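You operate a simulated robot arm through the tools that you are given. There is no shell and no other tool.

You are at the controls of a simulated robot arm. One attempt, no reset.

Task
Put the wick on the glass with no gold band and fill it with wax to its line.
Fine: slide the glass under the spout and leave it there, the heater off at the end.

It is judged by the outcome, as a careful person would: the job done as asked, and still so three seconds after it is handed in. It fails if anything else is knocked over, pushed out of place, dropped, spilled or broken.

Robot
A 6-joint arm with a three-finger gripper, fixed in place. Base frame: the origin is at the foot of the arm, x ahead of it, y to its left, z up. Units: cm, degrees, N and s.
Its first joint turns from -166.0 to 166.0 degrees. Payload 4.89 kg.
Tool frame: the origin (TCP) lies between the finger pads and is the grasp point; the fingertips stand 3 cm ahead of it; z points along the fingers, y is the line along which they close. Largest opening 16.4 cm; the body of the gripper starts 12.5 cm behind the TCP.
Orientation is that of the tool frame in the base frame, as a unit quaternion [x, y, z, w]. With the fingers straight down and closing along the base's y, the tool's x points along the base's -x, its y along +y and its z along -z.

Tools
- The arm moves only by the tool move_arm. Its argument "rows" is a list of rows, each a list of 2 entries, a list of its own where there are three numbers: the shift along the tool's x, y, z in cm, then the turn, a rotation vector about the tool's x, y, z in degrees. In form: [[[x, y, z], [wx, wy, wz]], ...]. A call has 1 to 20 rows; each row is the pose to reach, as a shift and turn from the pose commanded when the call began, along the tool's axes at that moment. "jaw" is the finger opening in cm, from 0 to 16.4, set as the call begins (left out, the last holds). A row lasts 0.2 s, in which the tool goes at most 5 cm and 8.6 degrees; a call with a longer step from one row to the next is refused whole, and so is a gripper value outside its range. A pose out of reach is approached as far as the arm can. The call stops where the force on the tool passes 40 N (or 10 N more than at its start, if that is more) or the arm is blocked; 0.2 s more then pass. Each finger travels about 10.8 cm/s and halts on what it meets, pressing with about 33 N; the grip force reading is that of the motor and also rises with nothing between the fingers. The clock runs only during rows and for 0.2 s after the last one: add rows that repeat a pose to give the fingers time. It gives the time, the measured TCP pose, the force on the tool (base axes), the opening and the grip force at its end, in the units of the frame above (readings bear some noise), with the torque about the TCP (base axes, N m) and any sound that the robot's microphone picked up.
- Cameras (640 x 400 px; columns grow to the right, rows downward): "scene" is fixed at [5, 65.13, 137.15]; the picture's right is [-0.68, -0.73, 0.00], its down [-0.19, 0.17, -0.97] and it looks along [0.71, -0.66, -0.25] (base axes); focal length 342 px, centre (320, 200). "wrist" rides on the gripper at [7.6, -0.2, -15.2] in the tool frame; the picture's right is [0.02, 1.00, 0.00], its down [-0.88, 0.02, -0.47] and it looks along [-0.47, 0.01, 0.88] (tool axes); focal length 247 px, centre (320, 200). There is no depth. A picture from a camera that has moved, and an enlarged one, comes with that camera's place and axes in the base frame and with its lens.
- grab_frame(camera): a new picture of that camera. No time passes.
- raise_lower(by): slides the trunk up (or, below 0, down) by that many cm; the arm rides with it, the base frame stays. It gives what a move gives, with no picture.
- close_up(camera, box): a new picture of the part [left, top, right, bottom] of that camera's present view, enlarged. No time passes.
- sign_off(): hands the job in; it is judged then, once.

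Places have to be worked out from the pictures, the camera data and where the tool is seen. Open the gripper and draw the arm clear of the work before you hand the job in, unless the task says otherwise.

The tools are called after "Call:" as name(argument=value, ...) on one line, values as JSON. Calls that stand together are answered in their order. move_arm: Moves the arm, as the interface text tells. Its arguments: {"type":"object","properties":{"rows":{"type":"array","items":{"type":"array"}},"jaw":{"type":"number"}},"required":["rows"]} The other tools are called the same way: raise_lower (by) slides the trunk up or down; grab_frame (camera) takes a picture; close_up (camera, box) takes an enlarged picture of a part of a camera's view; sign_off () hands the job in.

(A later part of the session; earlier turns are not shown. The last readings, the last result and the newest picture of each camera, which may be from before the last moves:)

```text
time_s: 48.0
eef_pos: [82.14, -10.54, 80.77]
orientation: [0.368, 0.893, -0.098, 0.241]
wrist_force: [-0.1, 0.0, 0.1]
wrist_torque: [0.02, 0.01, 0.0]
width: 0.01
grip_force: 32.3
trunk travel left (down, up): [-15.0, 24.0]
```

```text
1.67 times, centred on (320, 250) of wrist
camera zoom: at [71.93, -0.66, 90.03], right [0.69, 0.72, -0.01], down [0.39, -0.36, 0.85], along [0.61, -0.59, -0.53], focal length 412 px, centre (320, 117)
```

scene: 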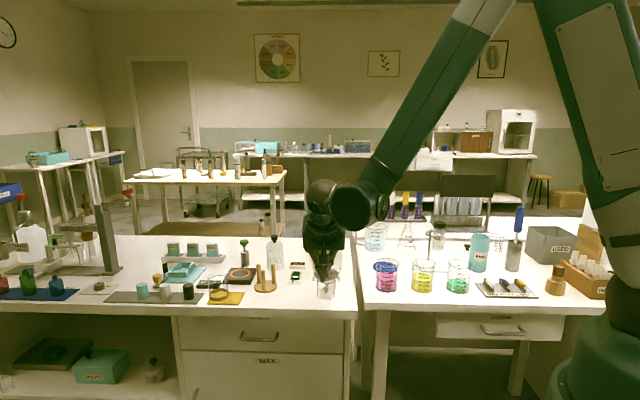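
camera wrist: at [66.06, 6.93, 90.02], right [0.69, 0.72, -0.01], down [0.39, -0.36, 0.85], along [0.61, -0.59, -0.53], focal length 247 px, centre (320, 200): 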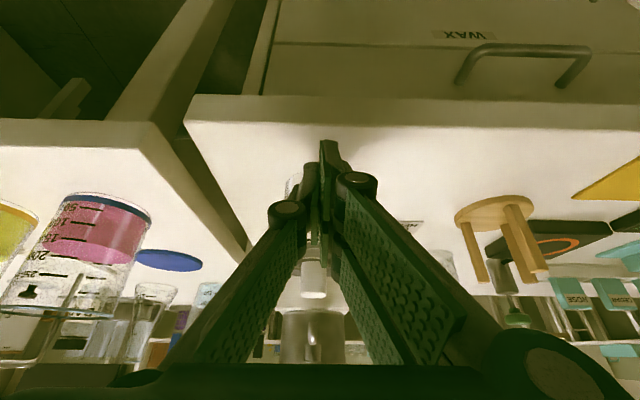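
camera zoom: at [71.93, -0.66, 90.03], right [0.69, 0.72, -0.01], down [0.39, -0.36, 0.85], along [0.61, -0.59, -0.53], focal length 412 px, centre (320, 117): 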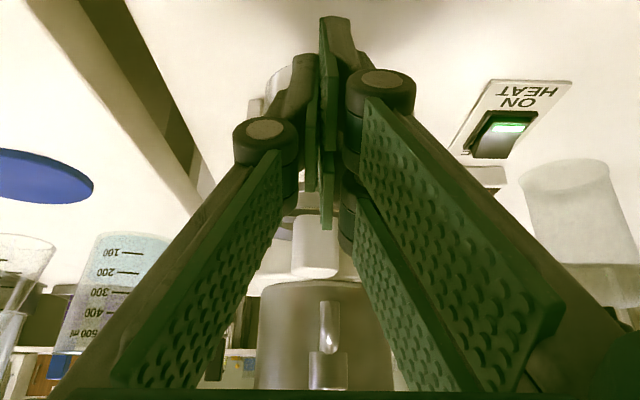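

I zoom in to determine precisely where the glass is relative to the bracket arms.

Call:
close_up(camera="scene", box=[308, 262, 348, 292])

Call:
grab_frame(camera="wrist")

```text
13.33 times, centred on (328, 277) of scene
camera zoom: at [5.0, 65.13, 137.15], right [-0.68, -0.73, 0.0], down [-0.19, 0.17, -0.97], along [0.71, -0.66, -0.25], focal length 4554 px, centre (213, -827)
```

zoom: 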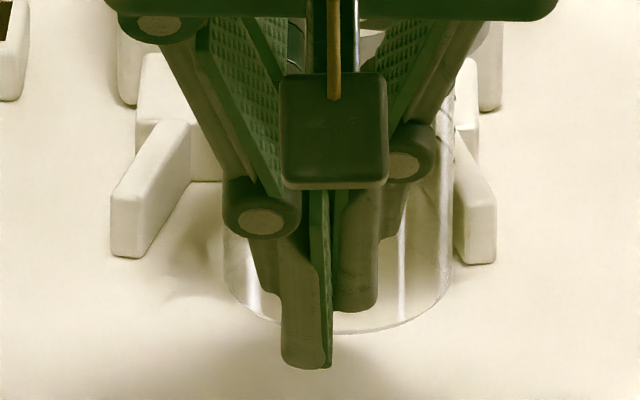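

```text
taken
camera wrist: at [71.93, -0.66, 90.03], right [0.69, 0.72, -0.01], down [0.39, -0.36, 0.85], along [0.61, -0.59, -0.53], focal length 247 px, centre (320, 200)
```

wrist: 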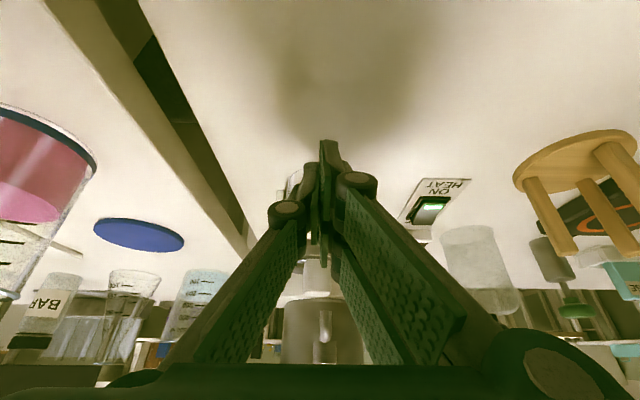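

The glass is about 0.9 cm to the right of the bracket centre line. I back off, shift further to its right side, and push diagonally forward-left to steer it back toward the bracket's centre.

Call:
move_arm(rows=[[[0.5, 0, -0.29], [0, 0, 0]], [[1.04, -0.4, -0.6], [0, 0, 0]], [[1.04, -0.8, -0.6], [0, 0, 0]], [[1.04, -1.23, -0.6], [0, 0, 0]], [[0.52, -1.23, -0.3], [0, 0, 0]], [[0, -1.23, 0], [0, 0, 0]], [[-0.17, -1.23, 0.1], [0, 0, 0]], [[-0.52, -1.09, 0.3], [0, 0, 0]], [[-0.86, -0.95, 0.5], [0, 0, 0]], [[-1.21, -0.81, 0.7], [0, 0, 0]], [[-1.21, -0.81, 0.7], [0, 0, 0]]])

Call:
close_up(camera="scene", box=[308, 252, 348, 292])

Call:
close_up(camera="wrist", box=[240, 130, 400, 370])

```text
time_s: 50.4
eef_pos: [82.62, -12.03, 80.62]
orientation: [0.369, 0.892, -0.099, 0.24]
wrist_force: [0.0, 0.7, 0.1]
wrist_torque: [0.01, -0.03, 0.0]
width: 0.03
grip_force: 33.1
trunk travel left (down, up): [-15.0, 24.0]
```

```text
10.00 times, centred on (328, 272) of scene
camera zoom: at [5.0, 65.13, 137.15], right [-0.68, -0.73, 0.0], down [-0.19, 0.17, -0.97], along [0.71, -0.66, -0.25], focal length 3416 px, centre (240, -520)
```

zoom: 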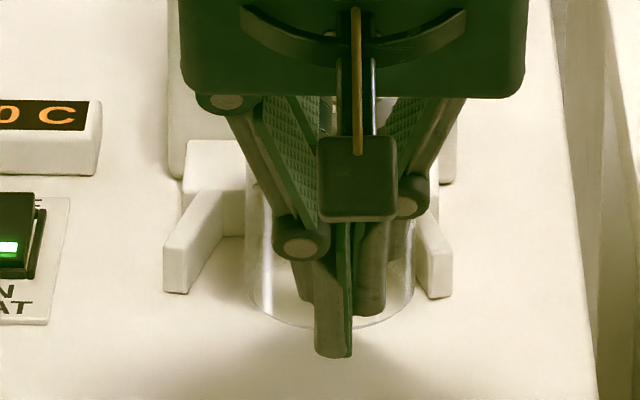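

```text
1.67 times, centred on (320, 250) of wrist
camera zoom: at [72.36, -2.2, 89.99], right [0.69, 0.72, -0.01], down [0.39, -0.36, 0.85], along [0.61, -0.59, -0.53], focal length 412 px, centre (320, 117)
```

zoom: 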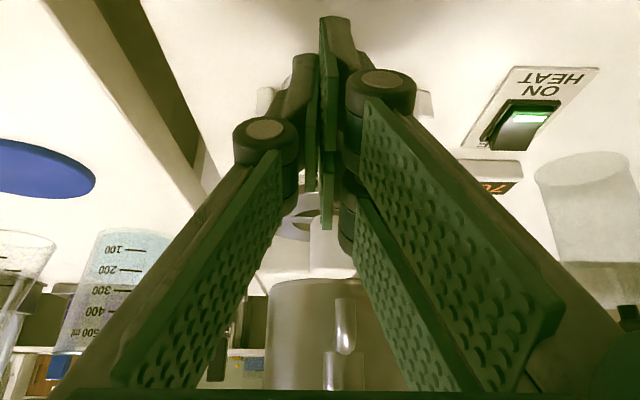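

The glass is still about 0.9 cm right of centre and near the right arm. I back off 3 cm and open the jaws to 5 cm so I can use both fingertips as a cradle to centre and push it.

Call:
move_arm(rows=[[[0.86, 0, -0.5], [0, 0, 0]], [[1.73, 0, -1.0], [0, 0, 0]], [[2.59, 0, -1.51], [0, 0, 0]], [[2.59, 0, -1.51], [0, 0, 0]]])

Call:
move_arm(rows=[[[0, 0, 0], [0, 0, 0]], [[0, 0, 0], [0, 0, 0]], [[0, 0, 0], [0, 0, 0]]], jaw=5)

Call:
close_up(camera="scene", box=[308, 252, 348, 292])

Call:
close_up(camera="wrist", box=[240, 130, 400, 370])

```text
time_s: 51.4
eef_pos: [80.39, -9.93, 80.64]
orientation: [0.369, 0.892, -0.1, 0.24]
wrist_force: [-0.2, 0.3, -0.9]
wrist_torque: [-0.01, 0.02, 0.02]
width: 0.03
grip_force: 32.7
trunk travel left (down, up): [-15.0, 24.0]
```

```text
time_s: 52.2
eef_pos: [80.38, -9.91, 80.85]
orientation: [0.369, 0.893, -0.098, 0.24]
wrist_force: [1.0, -0.5, 0.2]
wrist_torque: [0.02, 0.03, 0.03]
width: 4.99
grip_force: 0.0
trunk travel left (down, up): [-15.0, 24.0]
```

```text
10.00 times, centred on (328, 272) of scene
camera zoom: at [5.0, 65.13, 137.15], right [-0.68, -0.73, 0.0], down [-0.19, 0.17, -0.97], along [0.71, -0.66, -0.25], focal length 3416 px, centre (240, -520)
```

zoom: 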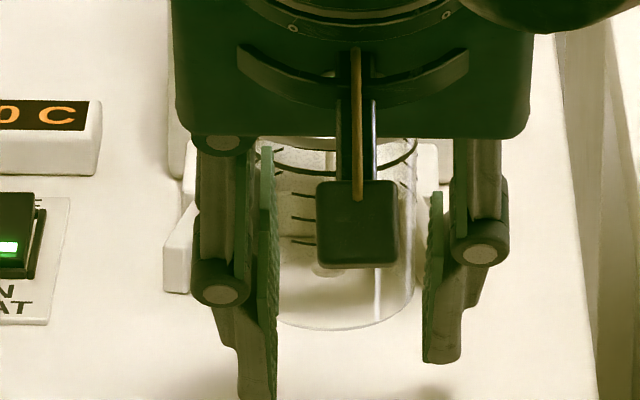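

```text
1.67 times, centred on (320, 250) of wrist
camera zoom: at [70.2, -0.06, 90.04], right [0.69, 0.72, -0.01], down [0.39, -0.36, 0.85], along [0.61, -0.59, -0.53], focal length 412 px, centre (320, 117)
```

zoom: 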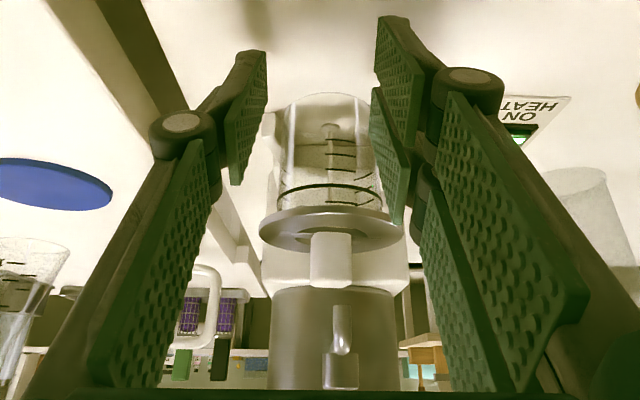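

Excellent view between the fingers: glass at e2≈73.7 and about 0.8 cm to the right of the spout. I zoom to measure the spout, knob and bracket geometry.

Call:
close_up(camera="wrist", box=[285, 170, 375, 300])

Call:
close_up(camera="wrist", box=[285, 140, 375, 230])

```text
3.08 times, centred on (330, 235) of wrist
camera zoom: at [70.2, -0.06, 90.04], right [0.69, 0.72, -0.01], down [0.39, -0.36, 0.85], along [0.61, -0.59, -0.53], focal length 760 px, centre (289, 92)
```

zoom: 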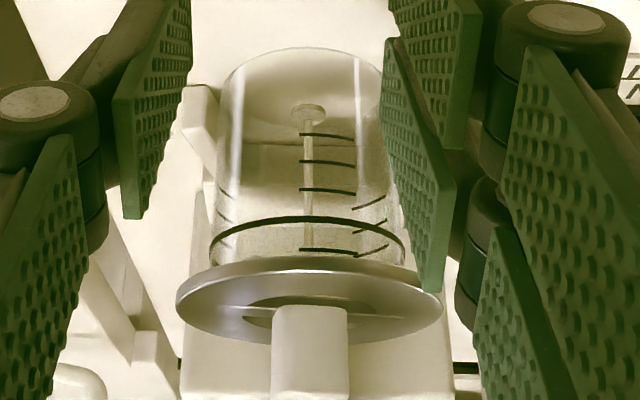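

```text
4.44 times, centred on (330, 185) of wrist
camera zoom: at [70.2, -0.06, 90.04], right [0.69, 0.72, -0.01], down [0.39, -0.36, 0.85], along [0.61, -0.59, -0.53], focal length 1098 px, centre (276, 267)
```

zoom: 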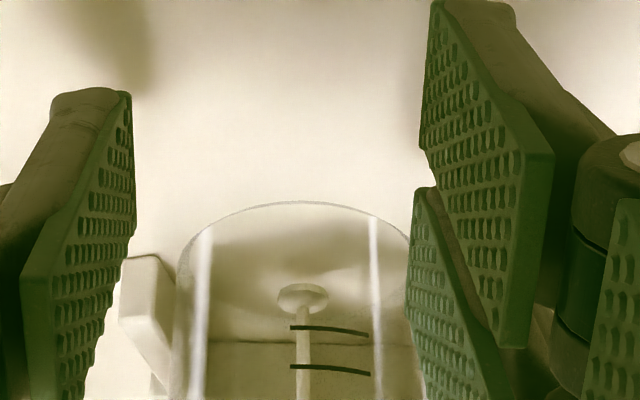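

Measurements: bracket stop puts the glass centre at e2≈74 (it's at ≈73.5) and it needs +0.8 cm toward the left (+e1) to line up with the spout. I advance with the right fingertip at its front-right side, then sweep left to slide it to the centre line.

Call:
move_arm(rows=[[[-0.6, 0.3, 0.35], [0, 0, 0]], [[-1.3, 0.57, 0.75], [0, 0, 0]], [[-2.0, 0.57, 1.16], [0, 0, 0]], [[-2.7, 0.57, 1.57], [0, 0, 0]], [[-3.3, 0.57, 1.92], [0, 0, 0]], [[-3.77, 0.57, 2.19], [0, 0, 0]], [[-3.77, 0.57, 2.19], [0, 0, 0]]])

Call:
close_up(camera="wrist", box=[260, 130, 400, 330])

Call:
close_up(camera="scene", box=[308, 252, 348, 292])

```text
time_s: 53.8
eef_pos: [83.95, -12.65, 80.81]
orientation: [0.369, 0.892, -0.098, 0.24]
wrist_force: [0.5, 0.5, 0.5]
wrist_torque: [-0.03, 0.02, 0.02]
width: 5.03
grip_force: 0.2
trunk travel left (down, up): [-15.0, 24.0]
```

```text
2.00 times, centred on (330, 230) of wrist
camera zoom: at [73.72, -2.75, 90.02], right [0.69, 0.72, -0.01], down [0.39, -0.36, 0.85], along [0.61, -0.59, -0.53], focal length 494 px, centre (300, 140)
```

zoom: 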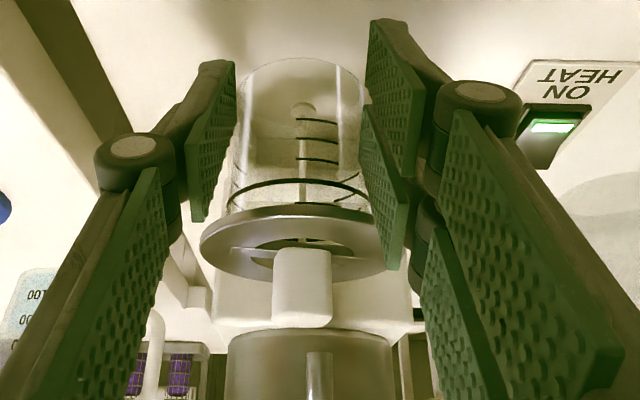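

```text
10.00 times, centred on (328, 272) of scene
camera zoom: at [5.0, 65.13, 137.15], right [-0.68, -0.73, 0.0], down [-0.19, 0.17, -0.97], along [0.71, -0.66, -0.25], focal length 3416 px, centre (240, -520)
```

zoom: 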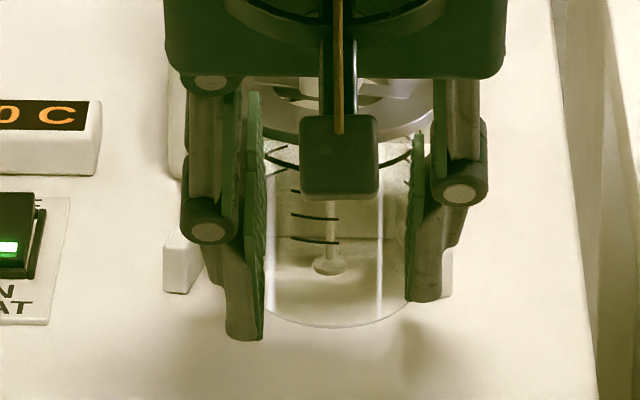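

The glass is between the fingertips, undisturbed. Now I sweep +0.9 cm left (tool +y) so the right finger slides the glass toward the spout line.

Call:
move_arm(rows=[[[0, 0.2, 0], [0, 0, 0]], [[0, 0.4, 0], [0, 0, 0]], [[0, 0.6, 0], [0, 0, 0]], [[0, 0.75, 0], [0, 0, 0]], [[0, 0.9, 0], [0, 0, 0]], [[0, 0.9, 0], [0, 0, 0]]])

Call:
close_up(camera="wrist", box=[260, 130, 400, 330])

Call:
close_up(camera="scene", box=[308, 252, 348, 292])

```text
time_s: 55.2
eef_pos: [84.53, -11.85, 80.79]
orientation: [0.369, 0.893, -0.1, 0.239]
wrist_force: [0.5, -0.1, -0.1]
wrist_torque: [-0.01, 0.01, -0.01]
width: 4.98
grip_force: 0.0
trunk travel left (down, up): [-15.0, 24.0]
```

```text
2.00 times, centred on (330, 230) of wrist
camera zoom: at [74.34, -2.09, 90.04], right [0.69, 0.72, -0.01], down [0.39, -0.36, 0.85], along [0.61, -0.59, -0.53], focal length 494 px, centre (300, 140)
```

zoom: 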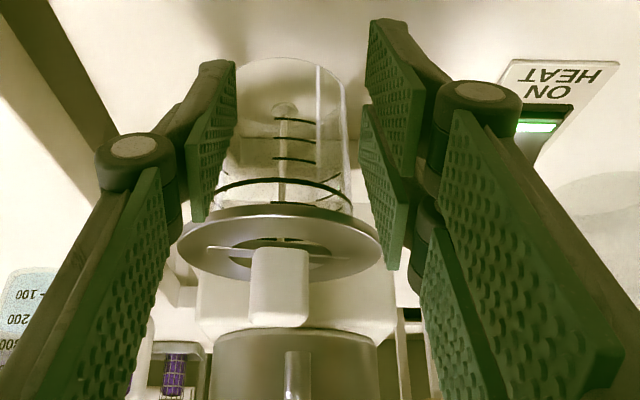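

```text
10.00 times, centred on (328, 272) of scene
camera zoom: at [5.0, 65.13, 137.15], right [-0.68, -0.73, 0.0], down [-0.19, 0.17, -0.97], along [0.71, -0.66, -0.25], focal length 3416 px, centre (240, -520)
```

zoom: 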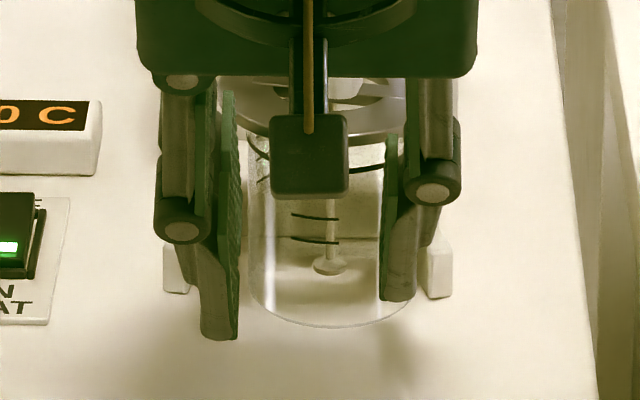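

The finger hasn't reached the glass yet (it is just in front of it). I go back right, open the jaws to 6 cm, advance 1 cm further so the finger is beside the glass, then sweep left.

Call:
move_arm(rows=[[[0.2, -0.3, -0.12], [0, 0, 0]], [[0.2, -0.6, -0.12], [0, 0, 0]], [[0, -0.89, 0], [0, 0, 0]], [[-0.45, -0.89, 0.26], [0, 0, 0]], [[-0.907, -0.89, 0.528], [0, 0, 0]], [[-0.907, -0.89, 0.528], [0, 0, 0]]], jaw=6)

Call:
move_arm(rows=[[[0, 0.2, 0], [0, 0, 0]], [[0, 0.4, 0], [0, 0, 0]], [[0, 0.6, 0], [0, 0, 0]], [[0, 0.6, 0], [0, 0, 0]]])

Call:
close_up(camera="wrist", box=[260, 130, 400, 330])

Call:
close_up(camera="scene", box=[308, 252, 348, 292])

```text
time_s: 56.6
eef_pos: [84.78, -13.31, 80.77]
orientation: [0.369, 0.892, -0.099, 0.24]
wrist_force: [0.6, -0.5, -1.3]
wrist_torque: [0.01, 0.01, 0.02]
width: 6.01
grip_force: 0.0
trunk travel left (down, up): [-15.0, 24.0]
```

```text
time_s: 57.6
eef_pos: [85.01, -12.81, 80.77]
orientation: [0.368, 0.893, -0.098, 0.241]
wrist_force: [-0.4, 0.9, -0.3]
wrist_torque: [0.02, 0.01, 0.0]
width: 6.01
grip_force: 0.1
trunk travel left (down, up): [-15.0, 24.0]
```

```text
2.00 times, centred on (330, 230) of wrist
camera zoom: at [74.88, -3.03, 89.99], right [0.69, 0.72, -0.01], down [0.39, -0.36, 0.85], along [0.61, -0.59, -0.53], focal length 494 px, centre (300, 140)
```

zoom: 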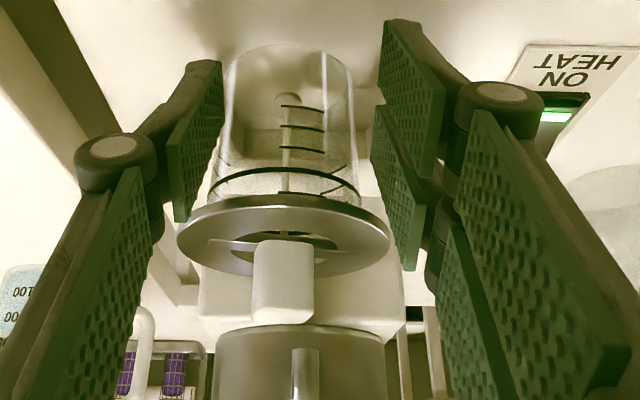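

```text
10.00 times, centred on (328, 272) of scene
camera zoom: at [5.0, 65.13, 137.15], right [-0.68, -0.73, 0.0], down [-0.19, 0.17, -0.97], along [0.71, -0.66, -0.25], focal length 3416 px, centre (240, -520)
```

zoom: 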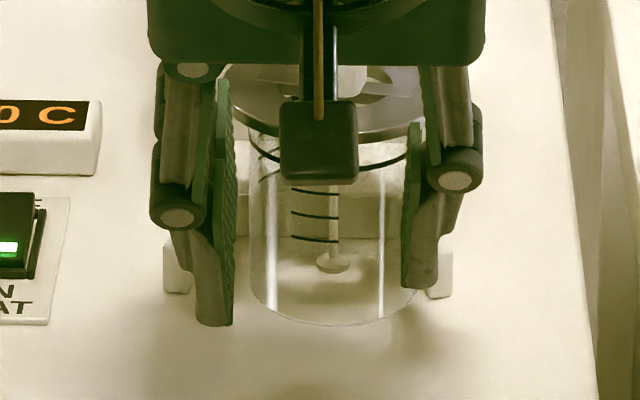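

Still just short of contact. I continue the sweep left by 0.8 cm.

Call:
move_arm(rows=[[[0, 0.2, 0], [0, 0, 0]], [[0, 0.4, 0], [0, 0, 0]], [[0, 0.6, 0], [0, 0, 0]], [[0, 0.8, 0], [0, 0, 0]], [[0, 0.8, 0], [0, 0, 0]]])

Call:
close_up(camera="wrist", box=[260, 130, 400, 330])

Call:
close_up(camera="scene", box=[308, 252, 348, 292])

```text
time_s: 58.8
eef_pos: [85.67, -12.33, 80.71]
orientation: [0.369, 0.892, -0.099, 0.241]
wrist_force: [-0.8, 0.2, -0.2]
wrist_torque: [-0.01, 0.04, -0.03]
width: 6.02
grip_force: 0.5
trunk travel left (down, up): [-15.0, 24.0]
```

```text
2.00 times, centred on (330, 230) of wrist
camera zoom: at [75.48, -2.47, 90.04], right [0.69, 0.72, -0.01], down [0.39, -0.36, 0.85], along [0.61, -0.59, -0.53], focal length 494 px, centre (300, 140)
```

zoom: 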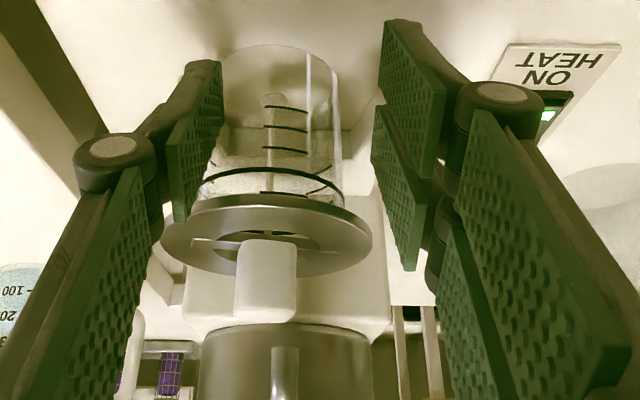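

```text
10.00 times, centred on (328, 272) of scene
camera zoom: at [5.0, 65.13, 137.15], right [-0.68, -0.73, 0.0], down [-0.19, 0.17, -0.97], along [0.71, -0.66, -0.25], focal length 3416 px, centre (240, -520)
```

zoom: 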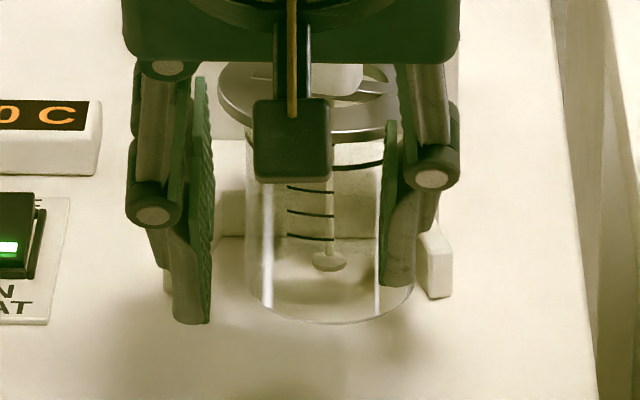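

The glass has begun to move left with the finger (spout–knob offset down to ~0.8 cm). I sweep another 0.8 cm.

Call:
move_arm(rows=[[[0, 0.2, 0], [0, 0, 0]], [[0, 0.4, 0], [0, 0, 0]], [[0, 0.6, 0], [0, 0, 0]], [[0, 0.8, 0], [0, 0, 0]], [[0, 0.8, 0], [0, 0, 0]]])

Call:
close_up(camera="wrist", box=[260, 130, 400, 330])

Call:
close_up(camera="scene", box=[308, 252, 348, 292])

```text
time_s: 60.0
eef_pos: [86.19, -11.83, 80.86]
orientation: [0.369, 0.892, -0.099, 0.24]
wrist_force: [0.3, 0.3, 1.1]
wrist_torque: [0.02, -0.02, -0.02]
width: 6.02
grip_force: 0.4
trunk travel left (down, up): [-15.0, 24.0]
```

```text
2.00 times, centred on (330, 230) of wrist
camera zoom: at [76.01, -1.93, 90.02], right [0.69, 0.72, -0.01], down [0.39, -0.36, 0.85], along [0.61, -0.59, -0.53], focal length 494 px, centre (300, 140)
```

zoom: 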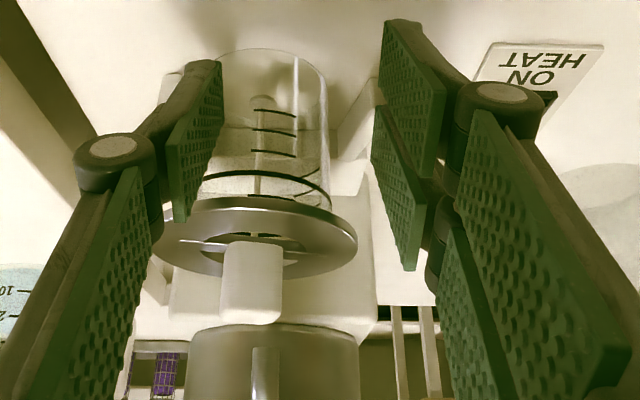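

```text
10.00 times, centred on (328, 272) of scene
camera zoom: at [5.0, 65.13, 137.15], right [-0.68, -0.73, 0.0], down [-0.19, 0.17, -0.97], along [0.71, -0.66, -0.25], focal length 3416 px, centre (240, -520)
```

zoom: 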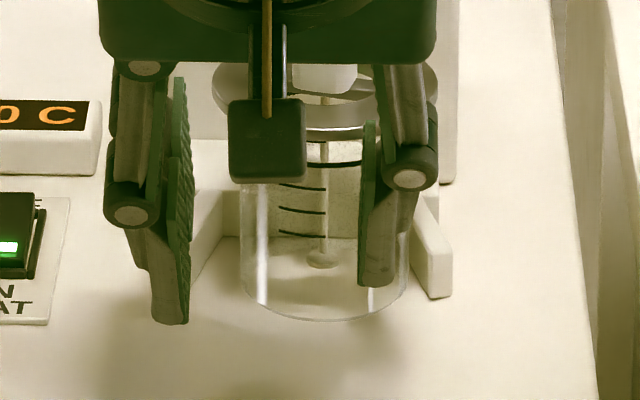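

The glass is 0.5 cm right of centre and touching at its front-right; the bracket is V-shaped, so pushing forward now should both seat and centre it. I push forward 1 cm slowly.

Call:
move_arm(rows=[[[-0.22, 0, 0.13], [0, 0, 0]], [[-0.43, 0, 0.25], [0, 0, 0]], [[-0.65, 0, 0.38], [0, 0, 0]], [[-0.86, 0, 0.5], [0, 0, 0]], [[-0.86, 0, 0.5], [0, 0, 0]]])

Call:
close_up(camera="wrist", box=[260, 130, 400, 330])

Call:
close_up(camera="scene", box=[308, 252, 348, 292])

```text
time_s: 61.3
eef_pos: [86.57, -12.41, 80.82]
orientation: [0.369, 0.893, -0.099, 0.24]
wrist_force: [-19.4, 9.9, 6.9]
wrist_torque: [-0.09, 0.4, -0.88]
width: 6.37
grip_force: 4.7
trunk travel left (down, up): [-15.0, 24.0]
stopped in row 5: the force on the tool passed its limit at 40 N (the readings are from after the stop); the commanded pose is now the measured one
```

```text
2.00 times, centred on (330, 230) of wrist
camera zoom: at [76.46, -2.48, 90.1], right [0.69, 0.72, -0.01], down [0.39, -0.36, 0.85], along [0.61, -0.59, -0.53], focal length 494 px, centre (300, 140)
```

zoom: 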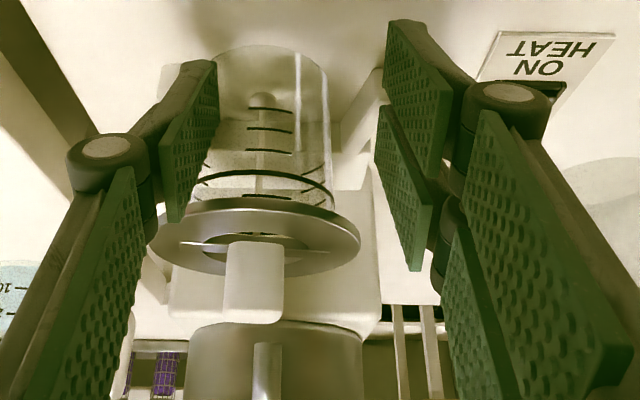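

```text
10.00 times, centred on (328, 272) of scene
camera zoom: at [5.0, 65.13, 137.15], right [-0.68, -0.73, 0.0], down [-0.19, 0.17, -0.97], along [0.71, -0.66, -0.25], focal length 3416 px, centre (240, -520)
```

zoom: 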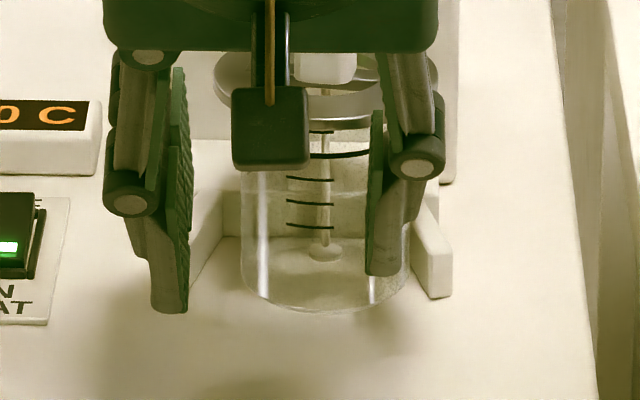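

The glass hit a stop (force limit), having moved forward ~0.6 cm; it's still ~0.45 cm right of the spout line. I back off slightly to relieve the force and look at the whole view.

Call:
move_arm(rows=[[[0.26, 0, -0.15], [0, 0, 0]], [[0.52, 0, -0.3], [0, 0, 0]], [[0.52, 0, -0.3], [0, 0, 0]]])

Call:
close_up(camera="wrist", box=[240, 140, 400, 380])

Call:
close_up(camera="scene", box=[312, 262, 344, 290])

```text
time_s: 62.1
eef_pos: [86.34, -11.96, 80.7]
orientation: [0.369, 0.893, -0.099, 0.239]
wrist_force: [-0.6, 0.9, 0.1]
wrist_torque: [0.0, -0.03, -0.02]
width: 6.0
grip_force: 0.1
trunk travel left (down, up): [-15.0, 24.0]
```

```text
1.67 times, centred on (320, 260) of wrist
camera zoom: at [76.2, -2.13, 89.99], right [0.69, 0.72, -0.01], down [0.39, -0.36, 0.85], along [0.61, -0.59, -0.53], focal length 412 px, centre (320, 100)
```

zoom: 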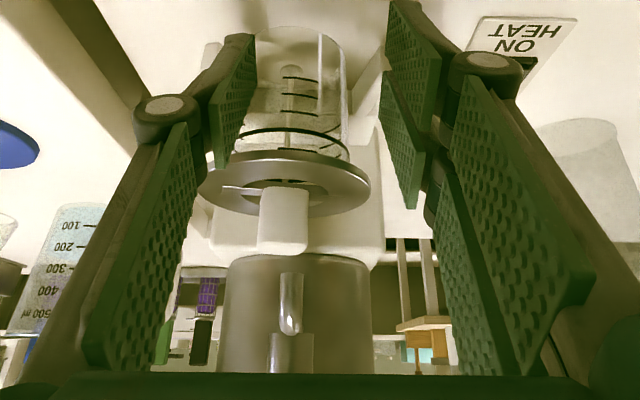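

```text
14.29 times, centred on (328, 276) of scene
camera zoom: at [5.0, 65.13, 137.15], right [-0.68, -0.73, 0.0], down [-0.19, 0.17, -0.97], along [0.71, -0.66, -0.25], focal length 4879 px, centre (206, -886)
```

zoom: 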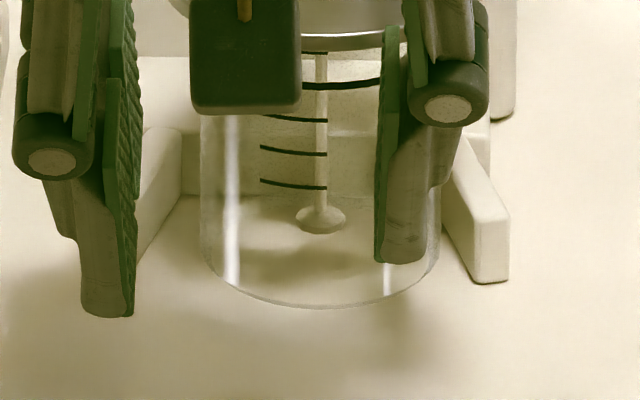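

The glass is stopped against the bracket's back plate, 0.46 cm right of the spout line. To centre it, I back off, open the jaws to 8 cm, come in with a finger on each side, centred on the spout line.

Call:
move_arm(rows=[[[0.43, 0, -0.25], [0, 0, 0]], [[0.86, 0, -0.5], [0, 0, 0]], [[0.74, -0.4, -0.7], [0, 0, 0]], [[0.61, -0.8, -0.93], [0, 0, 0]], [[0.61, -1.24, -0.93], [0, 0, 0]], [[0.61, -1.24, -0.93], [0, 0, 0]]], jaw=8)

Call:
close_up(camera="wrist", box=[240, 140, 400, 380])

```text
time_s: 63.5
eef_pos: [84.82, -12.11, 81.21]
orientation: [0.369, 0.893, -0.098, 0.239]
wrist_force: [0.5, -0.4, 0.2]
wrist_torque: [0.02, 0.0, -0.04]
width: 8.0
grip_force: 0.0
trunk travel left (down, up): [-15.0, 24.0]
```

```text
1.67 times, centred on (320, 260) of wrist
camera zoom: at [74.61, -2.31, 90.53], right [0.69, 0.72, -0.01], down [0.39, -0.36, 0.85], along [0.61, -0.59, -0.53], focal length 412 px, centre (320, 100)
```

zoom: 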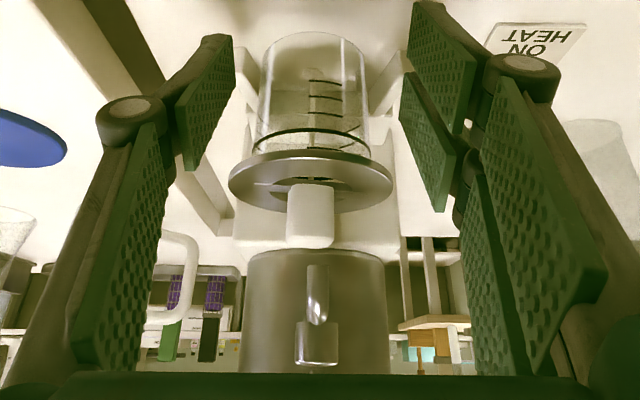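

Good clear view; fingers straddle the glass symmetrically around the spout line. I advance 3 cm so the right finger is beside the glass.

Call:
move_arm(rows=[[[-0.43, 0, 0.25], [0, 0, 0]], [[-0.86, 0, 0.5], [0, 0, 0]], [[-1.3, 0, 0.75], [0, 0, 0]], [[-1.73, 0, 1.0], [0, 0, 0]], [[-2.16, 0, 1.26], [0, 0, 0]], [[-2.59, 0, 1.51], [0, 0, 0]], [[-2.59, 0, 1.51], [0, 0, 0]]])

Call:
close_up(camera="wrist", box=[240, 120, 400, 360])

Call:
close_up(camera="scene", box=[308, 252, 348, 292])

```text
time_s: 65.1
eef_pos: [86.89, -14.36, 81.2]
orientation: [0.369, 0.892, -0.1, 0.239]
wrist_force: [0.0, 0.5, 0.6]
wrist_torque: [0.04, 0.03, -0.02]
width: 8.01
grip_force: 0.0
trunk travel left (down, up): [-15.0, 24.0]
```

```text
1.67 times, centred on (320, 240) of wrist
camera zoom: at [76.73, -4.43, 90.49], right [0.69, 0.72, -0.01], down [0.39, -0.36, 0.85], along [0.61, -0.59, -0.53], focal length 412 px, centre (320, 133)
```

zoom: 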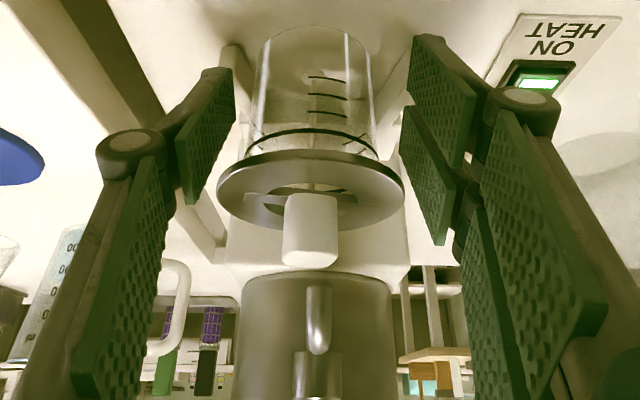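

```text
10.00 times, centred on (328, 272) of scene
camera zoom: at [5.0, 65.13, 137.15], right [-0.68, -0.73, 0.0], down [-0.19, 0.17, -0.97], along [0.71, -0.66, -0.25], focal length 3416 px, centre (240, -520)
```

zoom: 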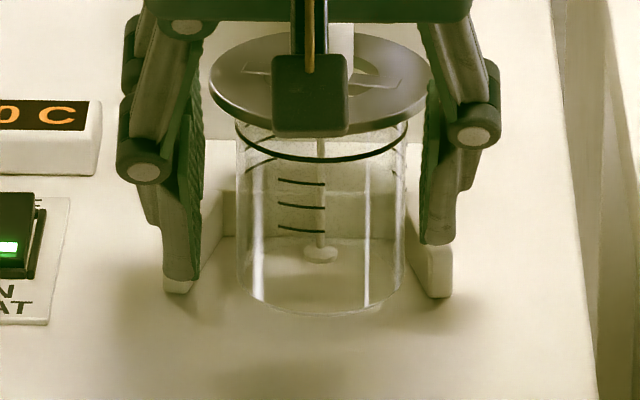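

The right finger is beside the glass with a ~0.5–0.7 cm gap. I sweep 0.8 cm left slowly.

Call:
move_arm(rows=[[[0, 0.2, 0], [0, 0, 0]], [[0, 0.4, 0], [0, 0, 0]], [[0, 0.55, 0], [0, 0, 0]], [[0, 0.7, 0], [0, 0, 0]], [[0, 0.8, 0], [0, 0, 0]], [[0, 0.8, 0], [0, 0, 0]]])

Call:
close_up(camera="wrist", box=[240, 120, 400, 360])

Call:
close_up(camera="scene", box=[308, 252, 348, 292])

```text
time_s: 66.5
eef_pos: [87.64, -13.73, 81.19]
orientation: [0.368, 0.893, -0.098, 0.239]
wrist_force: [0.2, -0.3, 0.4]
wrist_torque: [-0.02, 0.03, 0.02]
width: 8.04
grip_force: 0.6
trunk travel left (down, up): [-15.0, 24.0]
```

```text
1.67 times, centred on (320, 240) of wrist
camera zoom: at [77.3, -3.85, 90.52], right [0.69, 0.72, -0.01], down [0.39, -0.36, 0.85], along [0.61, -0.59, -0.53], focal length 412 px, centre (320, 133)
```

zoom: 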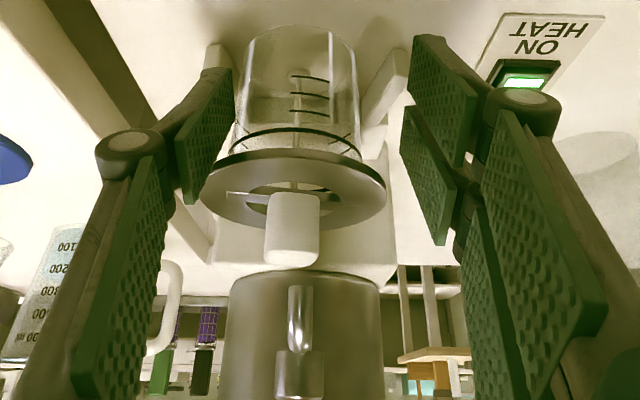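

```text
10.00 times, centred on (328, 272) of scene
camera zoom: at [5.0, 65.13, 137.15], right [-0.68, -0.73, 0.0], down [-0.19, 0.17, -0.97], along [0.71, -0.66, -0.25], focal length 3416 px, centre (240, -520)
```

zoom: 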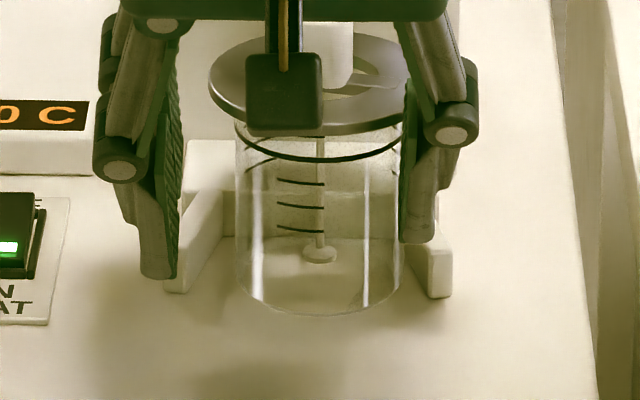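

Contact is made and the glass has moved slightly (offset now ~0.35 cm). I sweep another 0.5 cm.

Call:
move_arm(rows=[[[0, 0.12, 0], [0, 0, 0]], [[0, 0.25, 0], [0, 0, 0]], [[0, 0.38, 0], [0, 0, 0]], [[0, 0.5, 0], [0, 0, 0]], [[0, 0.5, 0], [0, 0, 0]]])

Call:
close_up(camera="wrist", box=[240, 120, 400, 360])

Call:
close_up(camera="scene", box=[308, 252, 348, 292])

```text
time_s: 67.7
eef_pos: [87.89, -13.29, 81.24]
orientation: [0.369, 0.892, -0.099, 0.24]
wrist_force: [-1.6, -0.3, 0.3]
wrist_torque: [0.0, 0.0, -0.02]
width: 8.06
grip_force: 0.5
trunk travel left (down, up): [-15.0, 24.0]
```

```text
1.67 times, centred on (320, 240) of wrist
camera zoom: at [77.66, -3.5, 90.5], right [0.69, 0.72, -0.01], down [0.39, -0.36, 0.85], along [0.61, -0.59, -0.53], focal length 412 px, centre (320, 133)
```

zoom: 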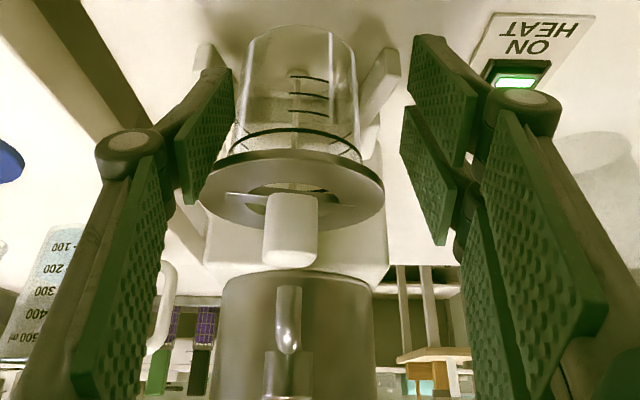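

```text
10.00 times, centred on (328, 272) of scene
camera zoom: at [5.0, 65.13, 137.15], right [-0.68, -0.73, 0.0], down [-0.19, 0.17, -0.97], along [0.71, -0.66, -0.25], focal length 3416 px, centre (240, -520)
```

zoom: 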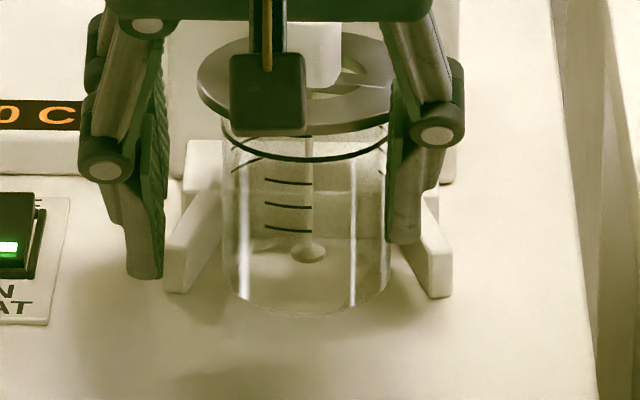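

The knob and spout now line up laterally (glass centred in the bracket). I free the finger to the right, back out 7 cm, and then will close the jaws for a last gentle seating push.

Call:
move_arm(rows=[[[0, -0.3, 0], [0, 0, 0]], [[0, -0.6, 0], [0, 0, 0]], [[0.86, -0.6, -0.5], [0, 0, 0]], [[1.73, -0.6, -1.0], [0, 0, 0]], [[2.6, -0.7, -1.5], [0, 0, 0]], [[3.46, -0.8, -2.0], [0, 0, 0]], [[4.32, -0.9, -2.5], [0, 0, 0]], [[5.18, -1, -3.02], [0, 0, 0]], [[6.05, -1, -3.52], [0, 0, 0]], [[6.05, -1, -3.52], [0, 0, 0]]])

Call:
move_arm(rows=[[[0, 0, 0], [0, 0, 0]], [[0, 0, 0], [0, 0, 0]], [[0, 0, 0], [0, 0, 0]], [[0, 0, 0], [0, 0, 0]]], jaw=0)

Call:
close_up(camera="scene", box=[300, 232, 356, 302])

Call:
close_up(camera="wrist", box=[240, 120, 400, 360])

```text
time_s: 69.9
eef_pos: [82.21, -9.14, 81.18]
orientation: [0.369, 0.893, -0.099, 0.239]
wrist_force: [-0.4, -0.5, -0.3]
wrist_torque: [-0.01, -0.02, -0.03]
width: 8.01
grip_force: 0.1
trunk travel left (down, up): [-15.0, 24.0]
```

```text
time_s: 70.9
eef_pos: [82.18, -9.16, 81.24]
orientation: [0.369, 0.893, -0.099, 0.239]
wrist_force: [-0.1, 0.1, 0.1]
wrist_torque: [0.0, 0.0, -0.01]
width: 0.01
grip_force: 33.1
trunk travel left (down, up): [-15.0, 24.0]
```

```text
5.71 times, centred on (328, 267) of scene
camera zoom: at [5.0, 65.13, 137.15], right [-0.68, -0.73, 0.0], down [-0.19, 0.17, -0.97], along [0.71, -0.66, -0.25], focal length 1952 px, centre (274, -183)
```

zoom: 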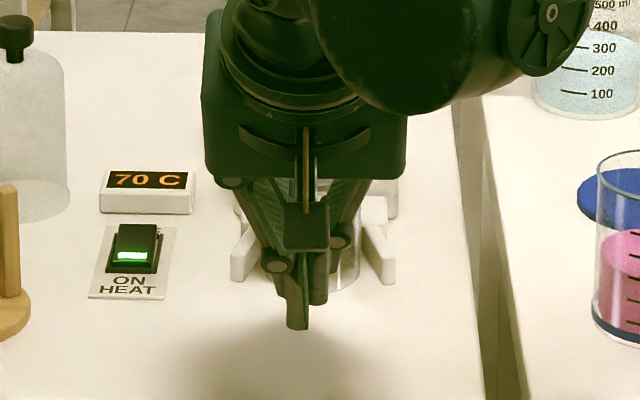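

```text
1.67 times, centred on (320, 240) of wrist
camera zoom: at [72.0, 0.7, 90.5], right [0.69, 0.72, -0.01], down [0.39, -0.36, 0.85], along [0.61, -0.59, -0.53], focal length 412 px, centre (320, 133)
```

zoom: 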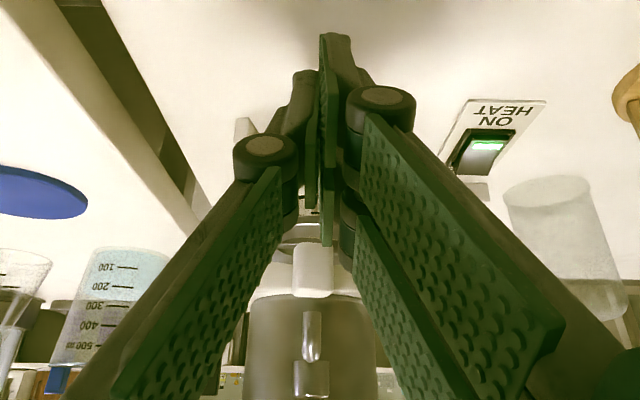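

Knob and spout are aligned in one column, and the closed fingertips are on the same line. I advance 3.6 cm, then make a small seating push.

Call:
move_arm(rows=[[[-0.62, 0, 0.36], [0, 0, 0]], [[-1.24, 0, 0.72], [0, 0, 0]], [[-1.87, 0, 1.09], [0, 0, 0]], [[-2.49, 0, 1.45], [0, 0, 0]], [[-3.02, 0, 1.76], [0, 0, 0]], [[-3.24, 0, 1.89], [0, 0, 0]], [[-3.24, 0, 1.89], [0, 0, 0]]])

Call:
move_arm(rows=[[[-0.13, 0, 0.075], [0, 0, 0]], [[-0.26, 0, 0.15], [0, 0, 0]], [[-0.26, 0, 0.15], [0, 0, 0]]])

Call:
close_up(camera="scene", box=[308, 252, 348, 292])

```text
time_s: 72.5
eef_pos: [84.84, -11.71, 81.2]
orientation: [0.369, 0.893, -0.099, 0.239]
wrist_force: [-2.9, 2.4, 0.7]
wrist_torque: [-0.02, 0.03, -0.02]
width: 0.01
grip_force: 33.2
trunk travel left (down, up): [-15.0, 24.0]
```

```text
time_s: 73.3
eef_pos: [85.02, -11.85, 81.27]
orientation: [0.369, 0.893, -0.099, 0.24]
wrist_force: [-9.9, 9.5, 3.6]
wrist_torque: [-0.05, -0.05, 0.02]
width: 0.0
grip_force: 33.2
trunk travel left (down, up): [-15.0, 24.0]
```

```text
10.00 times, centred on (328, 272) of scene
camera zoom: at [5.0, 65.13, 137.15], right [-0.68, -0.73, 0.0], down [-0.19, 0.17, -0.97], along [0.71, -0.66, -0.25], focal length 3416 px, centre (240, -520)
```

zoom: 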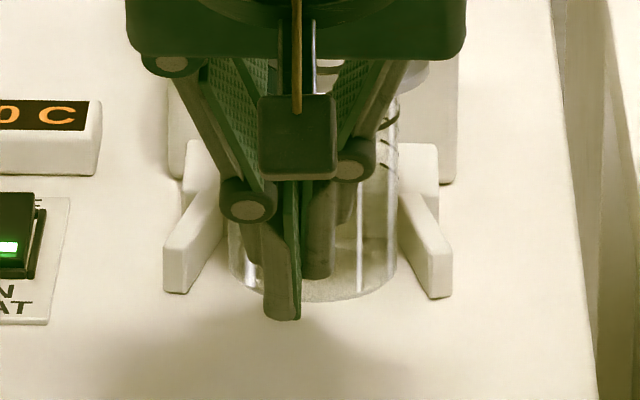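

Seated against the back plate (13.7 N reaction). I back the fingers off gently and then lift away to look.

Call:
move_arm(rows=[[[0.2, 0, -0.12], [0, 0, 0]], [[0.86, 0, -0.5], [0, 0, 0]], [[1.73, 0, -1.0], [0, 0, 0]], [[2.6, 0, -1.5], [0, 0, 0]], [[3.46, 0, -2.0], [0, 0, 0]], [[4.32, 0, -2.5], [0, 0, 0]], [[5.18, 0, -3.0], [0, 0, 0]], [[6, 0, -3.5], [0, 0, 0]], [[7, 0, -4.2], [0, 0, 0]], [[8, 0, -5], [0, 0, 0]], [[8, 0, -7], [0, 0, 0]], [[8, 0, -10], [0, 0, 0]], [[8, 0, -13], [0, 0, 0]], [[8, 0, -16], [0, 0, 0]], [[8, 0, -16], [0, 0, 0]]])

Call:
grab_frame(camera="scene")

Call:
close_up(camera="scene", box=[304, 225, 352, 295])

Call:
close_up(camera="wrist", box=[240, 120, 400, 360])

```text
time_s: 76.5
eef_pos: [74.47, -1.51, 91.04]
orientation: [0.369, 0.893, -0.099, 0.239]
wrist_force: [-0.3, -0.3, -0.2]
wrist_torque: [0.07, -0.02, 0.01]
width: 0.0
grip_force: 32.9
trunk travel left (down, up): [-15.0, 24.0]
```

```text
taken
```

scene: 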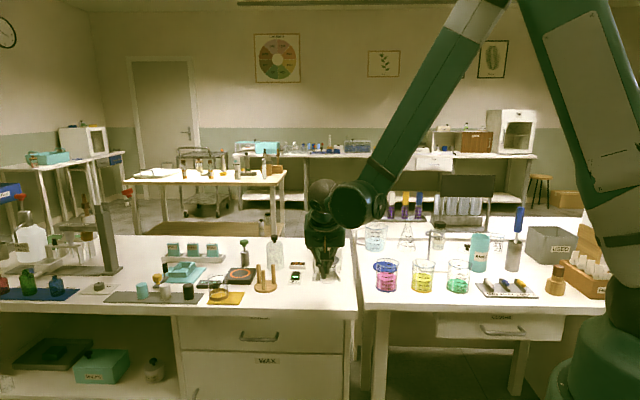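

```text
5.71 times, centred on (328, 260) of scene
camera zoom: at [5.0, 65.13, 137.15], right [-0.68, -0.73, 0.0], down [-0.19, 0.17, -0.97], along [0.71, -0.66, -0.25], focal length 1952 px, centre (274, -143)
```

zoom: 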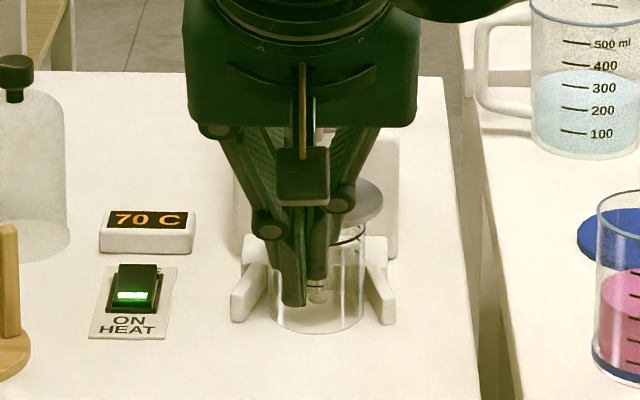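

```text
1.67 times, centred on (320, 240) of wrist
camera zoom: at [64.22, 8.38, 100.41], right [0.69, 0.72, -0.01], down [0.39, -0.36, 0.85], along [0.61, -0.59, -0.53], focal length 412 px, centre (320, 133)
```

zoom: 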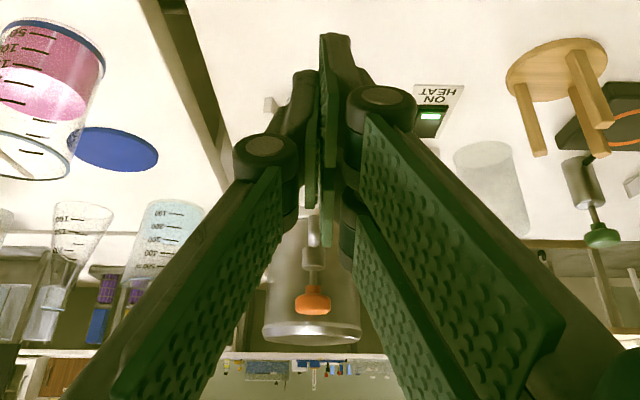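

The glass is seated between the arms. I now move the arm up and over toward the tap, bringing the tool back to vertical, hovering above the orange knob.

Call:
move_arm(rows=[[[-2.5, 0, -0.4], [0, 2.5, 0]], [[-5, 0, -0.8], [0, 5, 0]], [[-7.5, 0, -1.2], [0, 7.5, 0]], [[-10, -0.1, -1.55], [0, 10, 0]], [[-12.5, -0.1, -1.95], [0, 12.5, 0]], [[-15, -0.1, -2.35], [0, 15, 0]], [[-17.5, -0.2, -2.75], [0, 17.5, 0]], [[-20, -0.2, -3.1], [0, 20, 0]], [[-22.5, -0.2, -3.5], [0, 22.5, 0]], [[-25, -0.3, -3.9], [0, 25, 0]], [[-27.5, -0.3, -4.3], [0, 27.5, 0]], [[-29.92, -0.3, -4.66], [0, 30, 0]], [[-29.92, -0.3, -4.66], [0, 30, 0]]])

Call:
grab_frame(camera="wrist")

Call:
close_up(camera="scene", box=[296, 205, 360, 295])

```text
time_s: 79.3
eef_pos: [90.95, -18.5, 110.13]
orientation: [0.382, 0.924, 0.0, -0.001]
wrist_force: [0.1, -0.8, 1.3]
wrist_torque: [-0.02, 0.02, 0.03]
width: 0.0
grip_force: 32.5
trunk travel left (down, up): [-15.0, 24.0]
```

```text
taken
camera wrist: at [85.41, -13.16, 125.21], right [0.69, 0.72, 0.0], down [0.64, -0.61, 0.47], along [0.34, -0.33, -0.88], focal length 247 px, centre (320, 200)
```

wrist: 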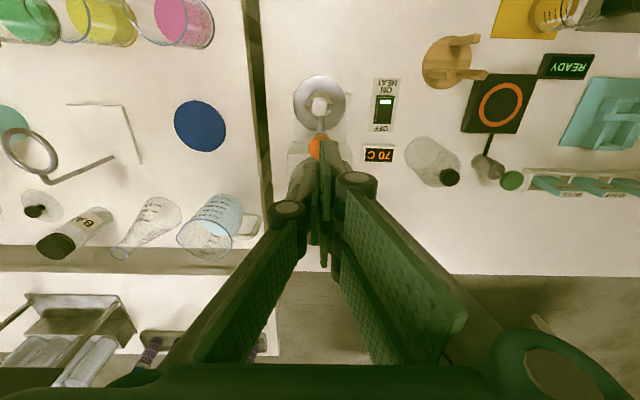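

```text
4.44 times, centred on (328, 250) of scene
camera zoom: at [5.0, 65.13, 137.15], right [-0.68, -0.73, 0.0], down [-0.19, 0.17, -0.97], along [0.71, -0.66, -0.25], focal length 1518 px, centre (284, -22)
```

zoom: 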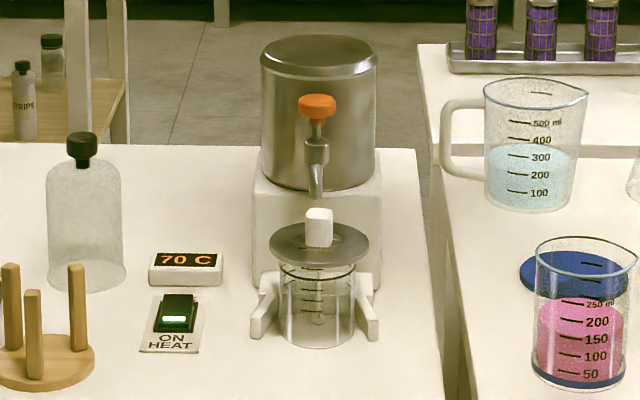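

Clear view now. I zoom in on the glass with the wick, the spout and the tap in both cameras.

Call:
close_up(camera="scene", box=[310, 235, 346, 290])

Call:
close_up(camera="wrist", box=[280, 60, 360, 170])

```text
7.27 times, centred on (328, 262) of scene
camera zoom: at [5.0, 65.13, 137.15], right [-0.68, -0.73, 0.0], down [-0.19, 0.17, -0.97], along [0.71, -0.66, -0.25], focal length 2484 px, centre (262, -254)
```

zoom: 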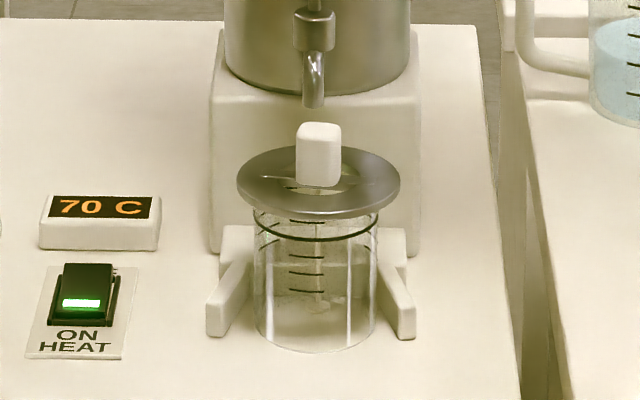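

```text
3.64 times, centred on (320, 115) of wrist
camera zoom: at [85.41, -13.16, 125.21], right [0.69, 0.72, 0.0], down [0.64, -0.61, 0.47], along [0.34, -0.33, -0.88], focal length 898 px, centre (320, 509)
```

zoom: 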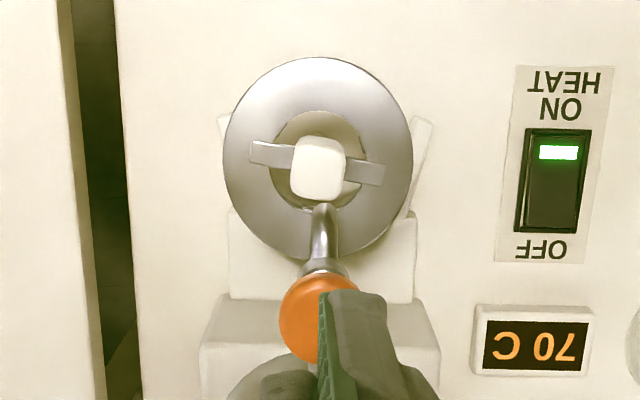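

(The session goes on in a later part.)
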